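You operate a simulated robot arm through the tools that you are given. There is no shell and no other tool. Be economical: measure what you need, move in short steps, check, and stop when the job is done.

Carry out the task below with a simulated robot arm. There is one attempt and no reset: what you move stays moved.

TASK
On the laundry counter, make the mug and the bun change places.
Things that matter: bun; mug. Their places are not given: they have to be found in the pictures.

It is judged by the outcome, as a careful person would: the job done as asked, and still so three seconds after it is handed in. It fails if anything else is knocked over, pushed out of place, dropped, spilled or broken.

THE ROBOT
A 7-joint arm with a two-finger parallel gripper, fixed in place. Base frame: the origin is at the foot of the arm, x ahead of it, y to its left, z up; the work surface is at about z = 0. Lengths are in m, angles in rad, forces in N, time in s.
With the tool pointing down near the work surface it reaches from about 0.24 to 0.62 m from the base axis. Its first joint turns from -1.152 to 1.152 rad. Payload 2.6 kg.
Tool frame: the origin (TCP) lies between the finger pads and is the grasp point; the fingertips stand 0.03 m ahead of it; z points along the fingers, y is the line along which they close. The gripper opens to 0.094 m. The fingers are 0.028 m wide and 0.01 m thick; the gripper's body (0.05 by 0.096 m) begins 0.055 m behind the TCP.
Orientation is that of the tool frame in the base frame, as a unit quaternion [x, y, z, w]. With the fingers straight down and closing along the base's y, the tool's x points along the base's -x, its y along +y and its z along -z.

THE INTERFACE
- The arm moves only by the tool nudge_tool. Its argument "motion" is a list of rows, each an object of numbers (a shift or turn left out is 0, a gripper value left out holds the last): "dx", "dy", "dz": the shift along the tool's x, y, z in units of 150 mm (1.0 is 150 mm); "wx", "wy", "wz": the turn, a rotation vector about the tool's x, y, z in units of 120 degrees (1.0 is 120 degrees); "fingers": the opening, from 0 (shut) to 1 (fully open). In form: [{"dx": .., "dy": .., "dz": .., "wx": .., "wy": .., "wz": .., "fingers": ..}, ...]. A call has 1 to 20 rows; each row is the pose to reach, as a shift and turn from the pose commanded when the call began, along the tool's axes at that moment. A call with a number of a shift or a turn outside -1 to 1 is refused whole. A row lasts 0.2 s, in which the tool goes at most 0.05 m and 0.15 rad; a call with a longer step from one row to the next is refused whole, and so is a gripper value outside its range. A pose out of reach is approached as far as the arm can. The call stops where the force on the tool passes 40 N (or 10 N more than at its start, if that is more) or the arm is blocked; 0.2 s more then pass. The fingers move at their own pace (about 0.072 m/s each) and stop on an object; they squeeze with about 24 N. The grip force told is the motor's: it shows also when the fingers shut on nothing. Time passes only in rows, and 0.2 s behind the last, so rows that repeat a pose let the fingers close. It gives the time, the measured TCP pose, the force on the tool (base axes), the opening and the grip force at its end, in the units of the frame above (readings bear some noise), and new pictures: "views" is both (left out), scene, wrist or none.
- Cameras (640 x 400 px; columns grow to the right, rows downward): "scene" is fixed at [0.0444, 0.4528, 0.5467]; the picture's right is [-0.58, -0.81, 0.00], its down [-0.59, 0.42, -0.69] and it looks along [0.56, -0.40, -0.72] (base axes); focal length 291 px, centre (320, 200). "wrist" rides on the gripper at [-0.037, 0, -0.058] in the tool frame; the picture's right is [0.00, -1.00, 0.00], its down [0.97, 0.00, -0.24] and it looks along [0.24, 0.00, 0.97] (tool axes); focal length 218 px, centre (320, 200).
- point_at(camera, pixels): for up to 12 pixels [column, row] of the newest picture of that camera ("zoom" is the newest enlarged one), the place [x, y, z] in the base frame of the surface seen there, good to about 0.002 m. No time passes.
- zoom(camera, box): a new picture of the part [left, top, right, bottom] of that camera's present view, enlarged. No time passes.
- sign_off(): hands the job in; it is judged then, once.

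Work in short steps. Measure before you move; look again where a grasp or a placing could have gone wrong, and mend it. You have 80 turns and 120 pictures in all, the two below and enlarged ones among them. Open the gripper and draw the arm clear of the work before you hand the job in, unless the task says otherwise; then end with one line.

The tools are called after "Request:" as a command line: name --argument value ..., lists and objects as JSON in quotes. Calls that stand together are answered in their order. nudge_tool: Moves the arm, as the interface text tells. Its arguments: {"type":"object","properties":{"motion":{"type":"array"},"views":{"type":"string","enum":["both","scene","wrist","none"]}},"required":["motion"]} The other tools are called the same way: point_at (camera, pixels) gives the place of the surface under pixels of a picture; zoom (camera, box) takes an enlarged picture of a part of a camera's view; sign_off () hands the job in.

At the start:

```text
time: 0.0
tool_pos: [0.3342, 0.2862, 0.3291]
ee_rot: [0.0, 1.0, 0.0, 0.0]
ft_force: [0.1, 0.1, -0.3]
grip_width: 0.094
grasp_force: 0.0
```

scene: 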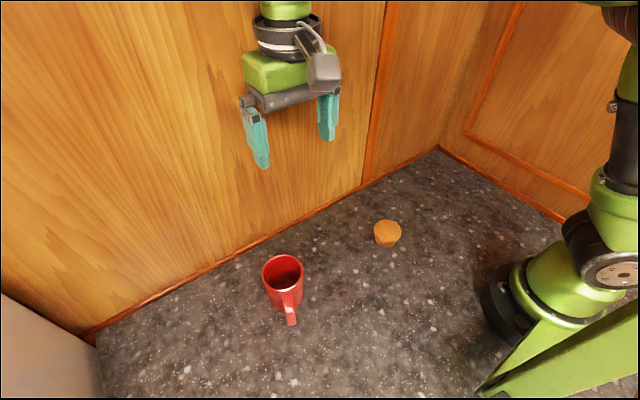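
wrist: 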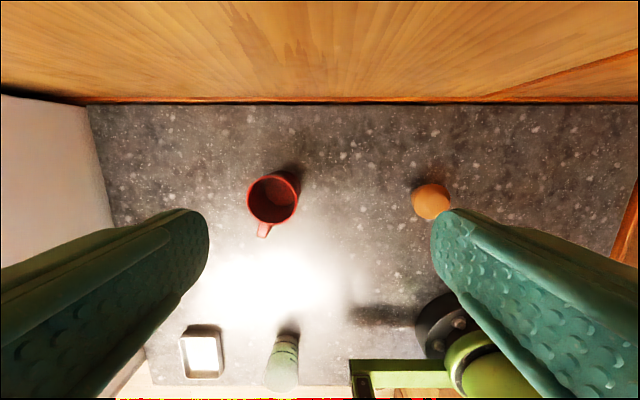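

The wrist view shows the mug at about (272,200) with its handle toward (263,230), and the bun at about (431,202). I'll enlarge both and measure them.

Request:
zoom --camera "wrist" --box '[220, 140, 480, 300]'

Request:
zoom --camera "scene" --box '[230, 190, 430, 340]'

Request:
point_at --camera "wrist" --pixels '[[272, 175], [250, 198], [297, 195], [275, 222], [263, 232], [273, 200], [431, 202], [415, 200], [448, 195], [431, 186], [280, 350], [200, 350]]'

Request:
point_at --camera "scene" --pixels '[[387, 227], [375, 227], [400, 227], [388, 220], [387, 244], [291, 322], [291, 300], [263, 270], [302, 270], [283, 255], [283, 288]]'

```text
2.46 times, centred on (350, 220) of wrist
```

zoom: 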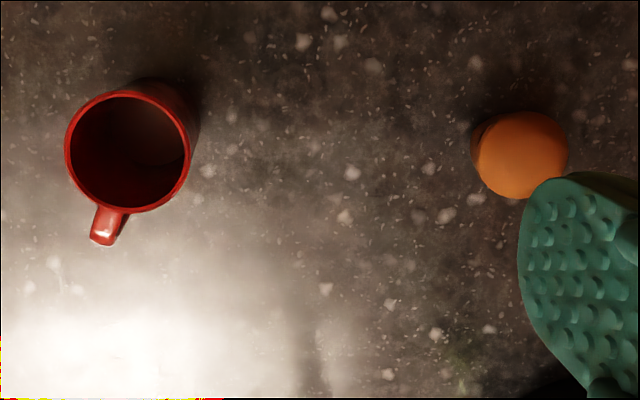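

```text
2.67 times, centred on (330, 265) of scene
```

zoom: 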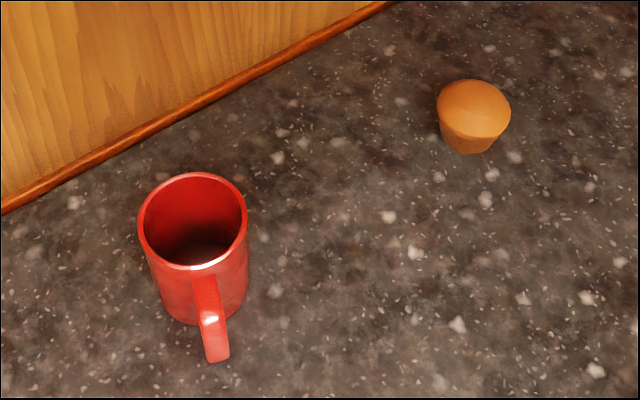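

```text
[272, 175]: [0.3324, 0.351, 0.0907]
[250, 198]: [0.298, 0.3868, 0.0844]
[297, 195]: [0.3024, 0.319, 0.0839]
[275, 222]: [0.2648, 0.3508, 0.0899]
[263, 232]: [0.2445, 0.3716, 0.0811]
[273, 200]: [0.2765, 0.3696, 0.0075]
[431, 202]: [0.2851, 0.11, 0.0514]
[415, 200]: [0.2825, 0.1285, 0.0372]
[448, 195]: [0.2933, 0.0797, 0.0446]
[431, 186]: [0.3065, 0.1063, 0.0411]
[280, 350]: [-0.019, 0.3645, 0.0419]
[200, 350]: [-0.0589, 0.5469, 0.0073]
```

```text
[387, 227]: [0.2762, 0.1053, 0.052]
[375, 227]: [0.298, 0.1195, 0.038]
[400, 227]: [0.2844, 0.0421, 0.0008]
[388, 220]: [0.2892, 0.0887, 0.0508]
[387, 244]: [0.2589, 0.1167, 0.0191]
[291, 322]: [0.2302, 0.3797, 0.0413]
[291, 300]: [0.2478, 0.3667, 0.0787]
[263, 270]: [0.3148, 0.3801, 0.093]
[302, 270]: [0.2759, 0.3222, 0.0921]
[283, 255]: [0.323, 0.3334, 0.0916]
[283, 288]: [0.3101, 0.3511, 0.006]
```

The mug's rim centre is about (0.299, 0.353), 0.093 m high and 0.07 m across. The bun is near (0.284, 0.104), about 0.052 m high. I move toward the bun for a closer look.

Request:
nudge_tool --motion '[{"dx": 0.067, "dy": -0.19, "dz": 0.15, "fingers": 1}, {"dx": 0.133, "dy": -0.38, "dz": 0.3}, {"dx": 0.2, "dy": -0.57, "dz": 0.45}, {"dx": 0.267, "dy": -0.76, "dz": 0.6}, {"dx": 0.333, "dy": -0.95, "dz": 0.75}, {"dx": 0.333, "dy": -0.95, "dz": 0.75}]' --views "wrist"

```text
time: 1.4
tool_pos: [0.2839, 0.1431, 0.2157]
ee_rot: [0.0, 1.0, 0.0, 0.0]
ft_force: [-0.3, -0.7, 0.1]
grip_width: 0.0937
grasp_force: 0.0
```

wrist: 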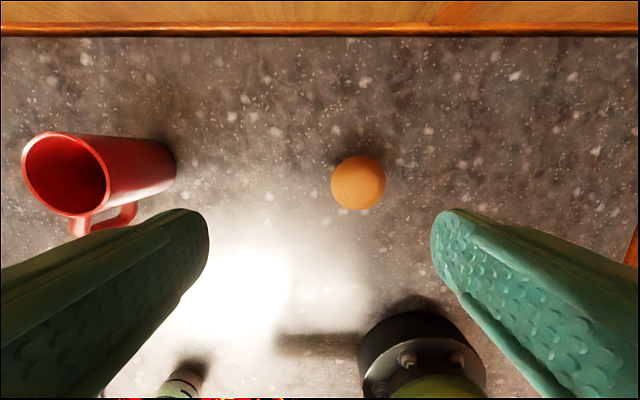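

The bun is now fully visible at (358,183). I measure its edges, and points on the mug, for exact centres.

Request:
point_at --camera "wrist" --pixels '[[333, 182], [384, 184], [358, 158], [358, 208], [358, 183], [335, 190], [24, 165], [108, 180], [65, 135], [70, 214], [82, 228], [175, 165]]'

```text
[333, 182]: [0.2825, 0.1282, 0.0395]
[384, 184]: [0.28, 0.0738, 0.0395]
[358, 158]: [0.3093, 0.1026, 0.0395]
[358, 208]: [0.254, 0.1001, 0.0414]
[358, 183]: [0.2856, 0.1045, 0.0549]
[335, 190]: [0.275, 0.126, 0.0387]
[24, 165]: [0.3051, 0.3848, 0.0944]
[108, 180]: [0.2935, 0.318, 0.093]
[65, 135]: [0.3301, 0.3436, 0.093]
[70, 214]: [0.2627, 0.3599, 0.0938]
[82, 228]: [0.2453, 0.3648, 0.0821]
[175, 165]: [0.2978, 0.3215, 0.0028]
```

The bun's centre is (0.282, 0.101), widest 0.055 m at z≈0.04. The mug's centre is (0.297, 0.352). I centre over the bun and begin descending.

Request:
nudge_tool --motion '[{"dx": 0.017, "dy": -0.285, "dz": 0.1, "fingers": 1}, {"dx": 0.017, "dy": -0.285, "dz": 0.35}, {"dx": 0.017, "dy": -0.285, "dz": 0.6}, {"dx": 0.017, "dy": -0.285, "dz": 0.8}, {"dx": 0.017, "dy": -0.285, "dz": 0.8}]' --views "wrist"

```text
time: 2.6
tool_pos: [0.2793, 0.103, 0.0952]
ee_rot: [0.0, 1.0, 0.0, 0.0]
ft_force: [-0.4, 0.3, -0.2]
grip_width: 0.0939
grasp_force: 0.0
```

wrist: 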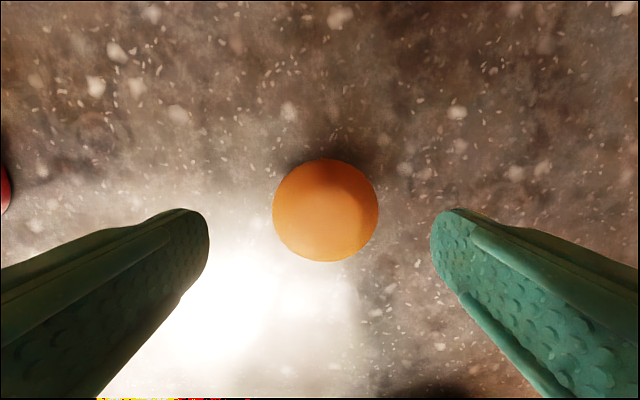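

The bun sits centred between the fingers at (325,210). I go down to z≈0.037 and close.

Request:
nudge_tool --motion '[{"dz": 0.2, "fingers": 1}, {"dz": 0.39}, {"dz": 0.39}, {"dz": 0.39, "fingers": 0}, {"dz": 0.39}, {"dz": 0.39}, {"dz": 0.39}]' --views "wrist"

```text
time: 4.2
tool_pos: [0.278, 0.1005, 0.0374]
ee_rot: [0.0, 1.0, 0.0, 0.0]
ft_force: [-0.2, -0.4, -0.5]
grip_width: 0.0605
grasp_force: 23.9
```

wrist: 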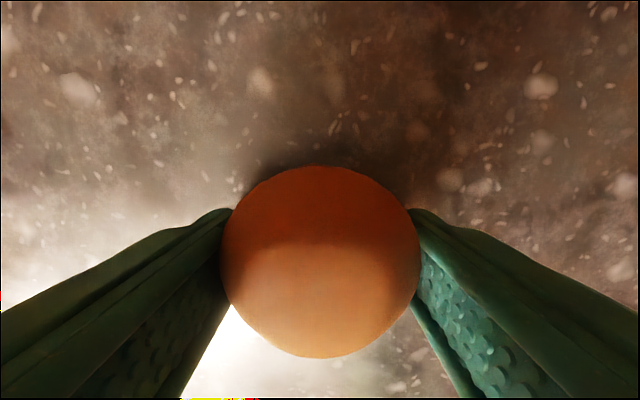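

The bun is held at a width of 0.0605 m. I lift it and carry it to a parking spot at about (0.32, 0.226), between the two places, without letting go yet.

Request:
nudge_tool --motion '[{"dz": -0.2}, {"dz": -0.4}, {"dx": -0.08, "dy": 0.25, "dz": -0.4}, {"dx": -0.16, "dy": 0.5, "dz": -0.4}, {"dx": -0.25, "dy": 0.75, "dz": -0.4}, {"dx": -0.27, "dy": 0.83, "dz": -0.3}, {"dx": -0.27, "dy": 0.83, "dz": -0.15}, {"dx": -0.27, "dy": 0.83, "dz": -0.03}, {"dx": -0.27, "dy": 0.83, "dz": -0.005}, {"dx": -0.27, "dy": 0.83, "dz": -0.005}]' --views "scene"

```text
time: 6.4
tool_pos: [0.322, 0.2276, 0.0371]
ee_rot: [0.0, 1.0, 0.0, 0.001]
ft_force: [-1.8, -1.7, 5.6]
grip_width: 0.0602
grasp_force: 24.2
```

scene: 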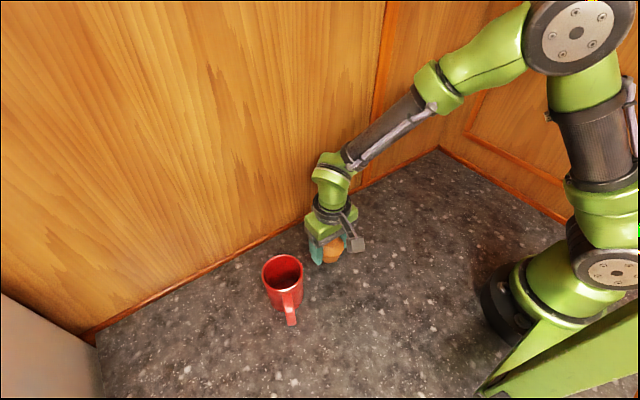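

The bun is down (5.6 N upward). I release it and rise straight up.

Request:
nudge_tool --motion '[{"fingers": 1}, {"fingers": 1}, {"fingers": 1}, {"dz": -0.2}, {"dz": -0.5}, {"dz": -0.8}, {"dz": -1.0}, {"dz": -1.0}]' --views "both"

```text
time: 8.2
tool_pos: [0.3186, 0.2249, 0.1862]
ee_rot: [0.0, 1.0, 0.001, -0.001]
ft_force: [0.2, 0.0, -0.4]
grip_width: 0.0939
grasp_force: 0.1
```

scene: 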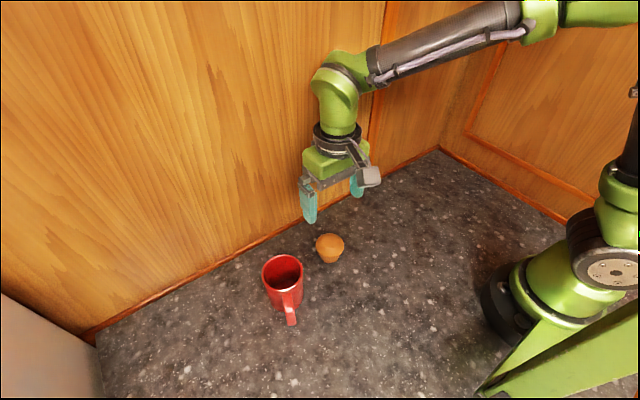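
wrist: 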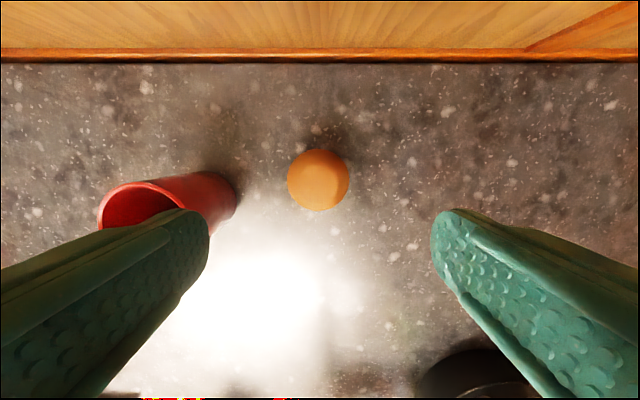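

The bun is upright in its parking spot. I move over the mug at the same height.

Request:
nudge_tool --motion '[{"dx": 0.05, "dy": 0.25, "fingers": 1}, {"dx": 0.1, "dy": 0.5}, {"dx": 0.15, "dy": 0.75}, {"dx": 0.171, "dy": 0.843}, {"dx": 0.171, "dy": 0.843}]' --views "wrist"

```text
time: 9.4
tool_pos: [0.2947, 0.3509, 0.1872]
ee_rot: [0.0, 1.0, -0.001, 0.0]
ft_force: [-0.7, -0.9, -0.1]
grip_width: 0.0939
grasp_force: 0.0
```

wrist: 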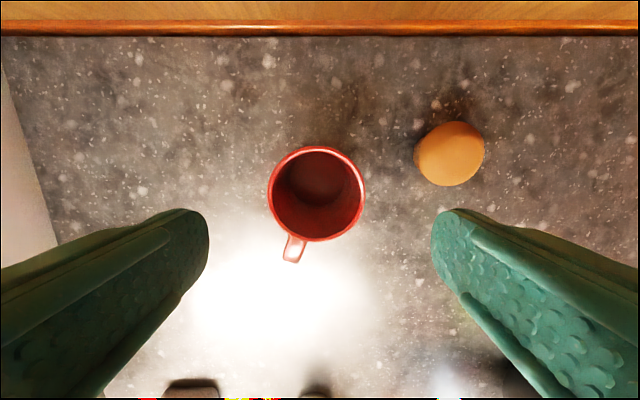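

Request:
point_at --camera "wrist" --pixels '[[269, 194], [364, 194], [316, 148], [317, 240], [292, 258], [318, 190], [450, 153]]'

```text
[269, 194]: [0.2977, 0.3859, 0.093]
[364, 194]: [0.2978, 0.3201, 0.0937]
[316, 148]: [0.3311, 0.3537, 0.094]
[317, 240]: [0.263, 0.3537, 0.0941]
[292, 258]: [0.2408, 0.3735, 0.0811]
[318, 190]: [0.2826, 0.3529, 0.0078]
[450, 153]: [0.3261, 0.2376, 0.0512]
```

The mug's centre is confirmed at (0.297, 0.353), and the fingers clear both it and the bun. I descend to z≈0.06 and close.

Request:
nudge_tool --motion '[{"dy": 0.008, "dz": 0.25, "fingers": 1}, {"dy": 0.008, "dz": 0.5}, {"dy": 0.008, "dz": 0.72}, {"dy": 0.008, "dz": 0.86}, {"dy": 0.008, "dz": 0.86}, {"dy": 0.008, "dz": 0.86, "fingers": 0}, {"dy": 0.008, "dz": 0.86}, {"dy": 0.008, "dz": 0.86}]' --views "both"

```text
time: 11.2
tool_pos: [0.2952, 0.353, 0.0574]
ee_rot: [0.0, 1.0, 0.001, -0.001]
ft_force: [-0.5, 0.5, 0.1]
grip_width: 0.0706
grasp_force: 23.8
```

scene: 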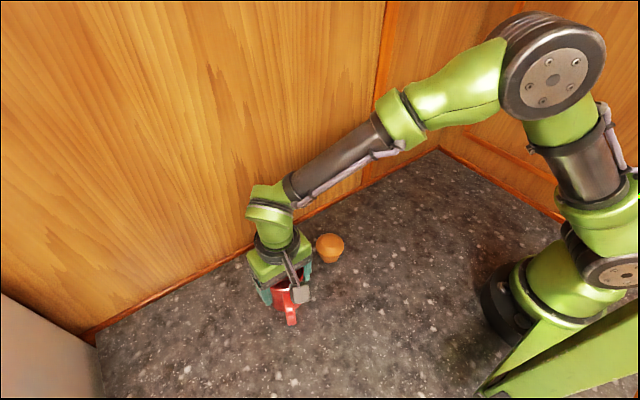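
wrist: 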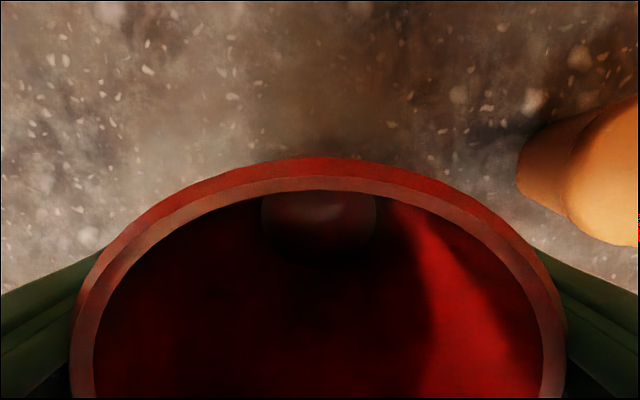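

The mug is held (0.0706 m). I lift it 0.12 m and carry it over toward the bun's old spot.

Request:
nudge_tool --motion '[{"dz": -0.15}, {"dz": -0.4}, {"dz": -0.65}, {"dz": -0.8}, {"dz": -0.8, "dy": -0.2}, {"dz": -0.8, "dy": -0.45, "dx": 0.05}, {"dz": -0.8, "dy": -0.7, "dx": 0.1}, {"dz": -0.8, "dy": -0.9, "dx": 0.1}, {"dz": -0.8, "dy": -0.9, "dx": 0.1}]' --views "scene"

```text
time: 13.2
tool_pos: [0.2828, 0.2173, 0.1805]
ee_rot: [0.0, 1.0, 0.0, 0.0]
ft_force: [-0.1, -0.3, -1.5]
grip_width: 0.0709
grasp_force: 24.2
```

scene: 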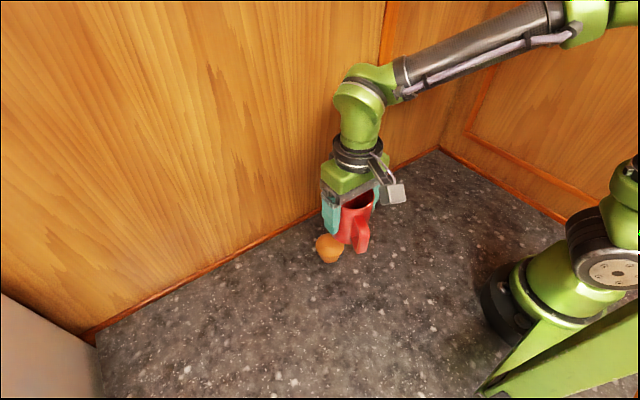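

The mug is well above the bun. I go on to (0.282, 0.101) and lower it gently to the counter.

Request:
nudge_tool --motion '[{"dy": -0.25}, {"dy": -0.5}, {"dy": -0.7}, {"dy": -0.783}, {"dy": -0.783, "dz": 0.2}, {"dy": -0.783, "dz": 0.45}, {"dy": -0.783, "dz": 0.65}, {"dy": -0.783, "dz": 0.75}, {"dy": -0.783, "dz": 0.795}, {"dy": -0.783, "dz": 0.795}]' --views "scene"

```text
time: 15.4
tool_pos: [0.2796, 0.1012, 0.0585]
ee_rot: [0.0, 1.0, 0.0, -0.001]
ft_force: [-1.9, 0.2, 4.0]
grip_width: 0.0706
grasp_force: 23.9
```

scene: 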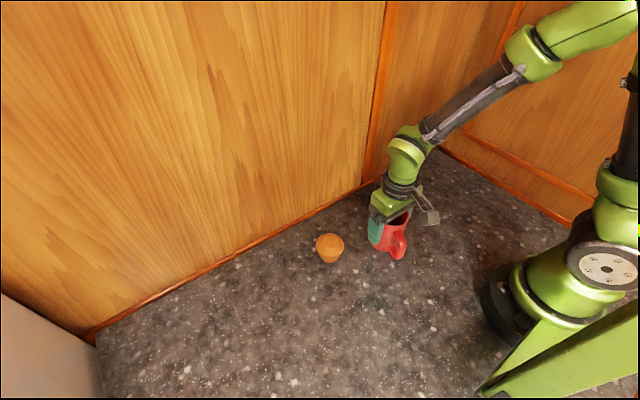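

The mug touches down (4 N). I release it and rise straight up.

Request:
nudge_tool --motion '[{"fingers": 1}, {"fingers": 1}, {"fingers": 1}, {"dz": -0.15}, {"dz": -0.4}, {"dz": -0.7}, {"dz": -0.9}, {"dz": -0.9}]' --views "wrist"

```text
time: 17.2
tool_pos: [0.2789, 0.1014, 0.1974]
ee_rot: [0.0, 1.0, 0.0, 0.0]
ft_force: [-0.3, -0.3, 1.0]
grip_width: 0.094
grasp_force: 0.3
```

wrist: 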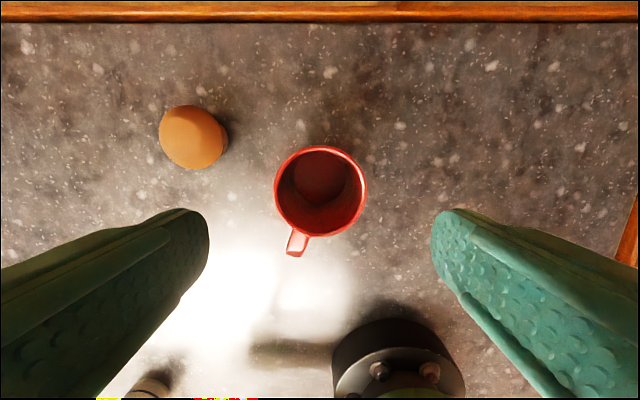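

The mug stands at the bun's old place. I move over the parked bun and look.

Request:
nudge_tool --motion '[{"dx": -0.08, "dy": 0.25, "fingers": 1}, {"dx": -0.16, "dy": 0.5}, {"dx": -0.25, "dy": 0.75}, {"dx": -0.27, "dy": 0.825, "dz": 0.1}, {"dx": -0.27, "dy": 0.825, "dz": 0.3}, {"dx": -0.27, "dy": 0.825, "dz": 0.3}]' --views "wrist"

Request:
point_at --camera "wrist" --pixels '[[320, 185], [290, 185], [350, 185]]'

```text
time: 18.6
tool_pos: [0.3204, 0.2261, 0.1495]
ee_rot: [0.0, 1.0, 0.001, 0.0]
ft_force: [-0.8, 0.2, 0.1]
grip_width: 0.094
grasp_force: 0.1
```

wrist: 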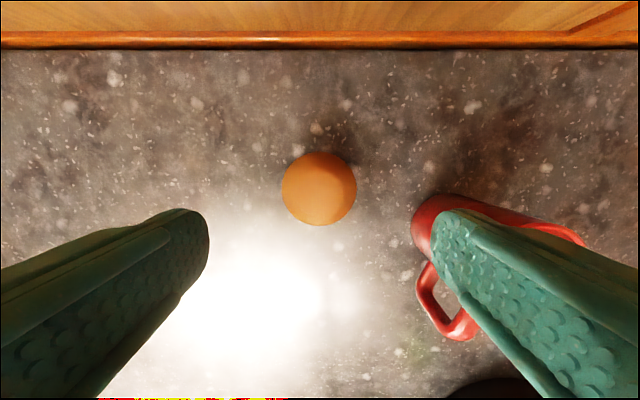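

```text
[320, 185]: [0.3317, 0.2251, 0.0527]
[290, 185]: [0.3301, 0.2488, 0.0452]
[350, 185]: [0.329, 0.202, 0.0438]
```

The bun is centred in y. I check its x edges before descending.

Request:
point_at --camera "wrist" --pixels '[[320, 154], [320, 223], [284, 188], [354, 188]]'

```text
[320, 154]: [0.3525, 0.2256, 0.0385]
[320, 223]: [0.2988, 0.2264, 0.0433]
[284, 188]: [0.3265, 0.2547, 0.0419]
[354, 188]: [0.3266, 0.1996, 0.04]
```

The bun's centre is (0.326, 0.227). I shift 4 mm, descend and close.

Request:
nudge_tool --motion '[{"dx": -0.025, "dy": 0.005, "dz": 0.2, "fingers": 1}, {"dx": -0.025, "dy": 0.005, "dz": 0.45}, {"dx": -0.025, "dy": 0.005, "dz": 0.65}, {"dx": -0.025, "dy": 0.005, "dz": 0.745}, {"dx": -0.025, "dy": 0.005, "dz": 0.745}, {"dx": -0.025, "dy": 0.005, "dz": 0.745, "fingers": 0}, {"dx": -0.025, "dy": 0.005, "dz": 0.745}, {"dx": -0.025, "dy": 0.005, "dz": 0.745}, {"dx": -0.025, "dy": 0.005, "dz": 0.745}]' --views "wrist"

```text
time: 20.6
tool_pos: [0.324, 0.2253, 0.0363]
ee_rot: [0.0, 1.0, 0.001, 0.0]
ft_force: [0.6, -0.8, -0.7]
grip_width: 0.0592
grasp_force: 23.9
```

wrist: 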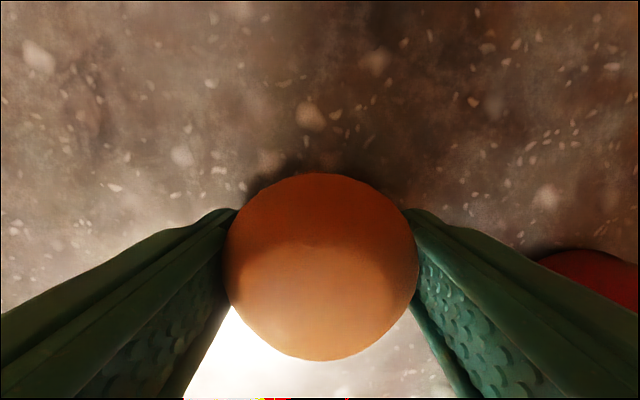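

The bun is held (0.059 m). I carry it to the mug's old place (0.297, 0.353) and set it down.

Request:
nudge_tool --motion '[{"dz": -0.2}, {"dz": -0.4}, {"dx": 0.06, "dy": 0.25, "dz": -0.4}, {"dx": 0.12, "dy": 0.5, "dz": -0.4}, {"dx": 0.18, "dy": 0.75, "dz": -0.4}, {"dx": 0.19, "dy": 0.843, "dz": -0.3}, {"dx": 0.19, "dy": 0.843, "dz": -0.15}, {"dx": 0.19, "dy": 0.843, "dz": -0.03}, {"dx": 0.19, "dy": 0.843, "dz": -0.005}, {"dx": 0.19, "dy": 0.843, "dz": -0.005}]' --views "scene"

```text
time: 22.8
tool_pos: [0.2973, 0.3522, 0.039]
ee_rot: [0.0, 1.0, 0.0, 0.0]
ft_force: [-0.1, -0.7, -1.1]
grip_width: 0.0592
grasp_force: 23.9
```

scene: 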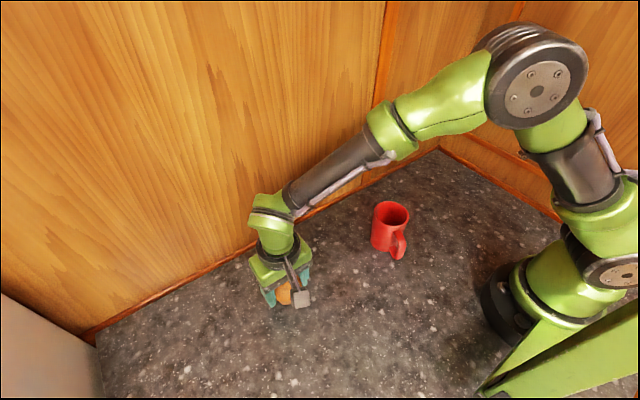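

The force doesn't show contact yet, so I lower 1.5 mm, release and rise.

Request:
nudge_tool --motion '[{"dz": 0.01}, {"dz": 0.01}, {"dz": 0.01, "fingers": 1}, {"dz": 0.01}, {"dz": 0.01}, {"dz": -0.15}, {"dz": -0.4}, {"dz": -0.7}, {"dz": -1.0}, {"dz": -1.0}]' --views "both"

```text
time: 25.0
tool_pos: [0.2954, 0.3512, 0.1902]
ee_rot: [0.0, 1.0, 0.0, 0.0]
ft_force: [0.0, -0.6, -0.4]
grip_width: 0.094
grasp_force: 0.0
```

scene: 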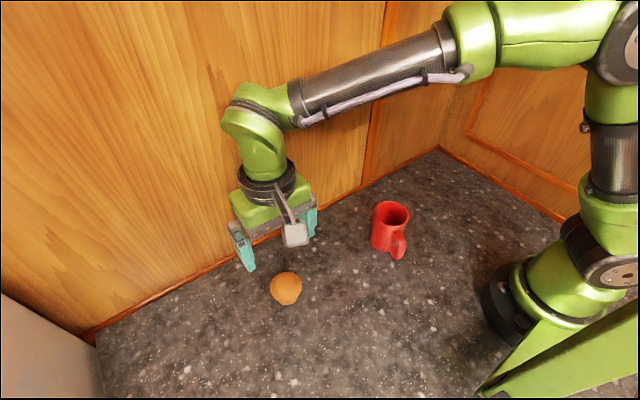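
wrist: 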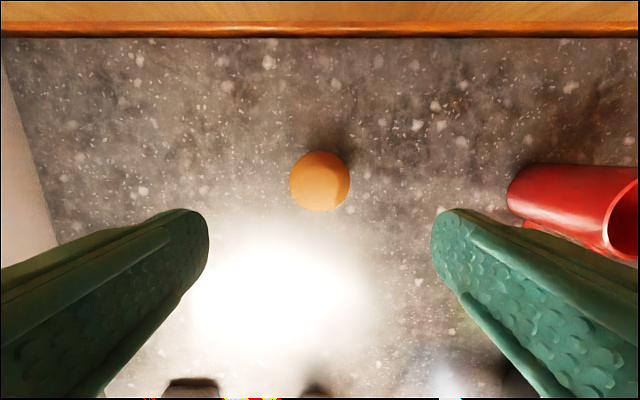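

Both look in place. I check the measurements and how upright they are.

Request:
zoom --camera "scene" --box '[240, 180, 440, 320]'

Request:
point_at --camera "wrist" --pixels '[[320, 153], [320, 210], [291, 181], [349, 181], [320, 181]]'

Request:
point_at --camera "scene" --pixels '[[375, 213], [408, 213], [391, 203], [392, 230]]'

```text
2.86 times, centred on (340, 250) of scene
```

zoom: 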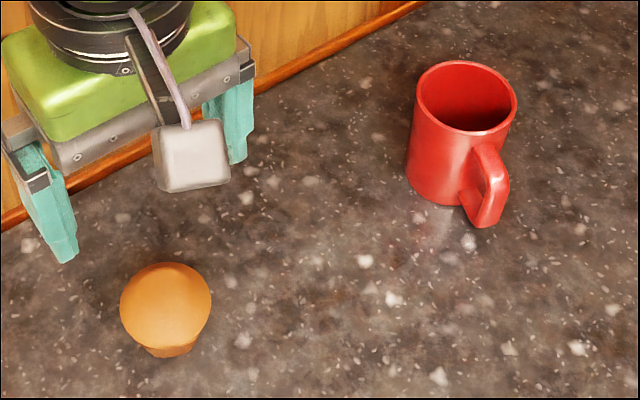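

```text
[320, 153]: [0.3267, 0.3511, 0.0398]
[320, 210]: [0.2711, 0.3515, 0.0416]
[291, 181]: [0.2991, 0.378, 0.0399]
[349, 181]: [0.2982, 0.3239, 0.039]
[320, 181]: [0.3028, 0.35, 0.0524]
```

```text
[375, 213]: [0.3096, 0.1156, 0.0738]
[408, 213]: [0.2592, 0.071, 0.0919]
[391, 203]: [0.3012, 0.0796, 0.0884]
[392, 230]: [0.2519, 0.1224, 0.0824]
```

The bun's centre is (0.299, 0.351) and the mug stands on the bun's old spot, both upright. I raise the arm clear.

Request:
nudge_tool --motion '[{"dz": -0.3}, {"dz": -0.6}, {"dz": -0.9}, {"dz": -0.9}, {"dz": -0.9}]' --views "scene"

```text
time: 26.2
tool_pos: [0.2964, 0.3504, 0.3245]
ee_rot: [0.0, 1.0, 0.0, 0.0]
ft_force: [-0.5, -0.9, 0.0]
grip_width: 0.094
grasp_force: 0.1
```

scene: 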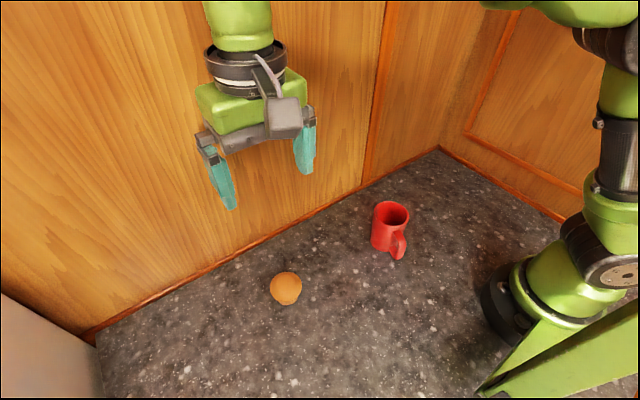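

The arm is clear, the gripper is open and both objects are standing still, so I hand the job in.

Request:
sign_off

```text
The job is handed in.
```

The mug and the bun have changed places: each stands upright on the other's old spot, nothing else was touched, and the arm is clear with the gripper open.
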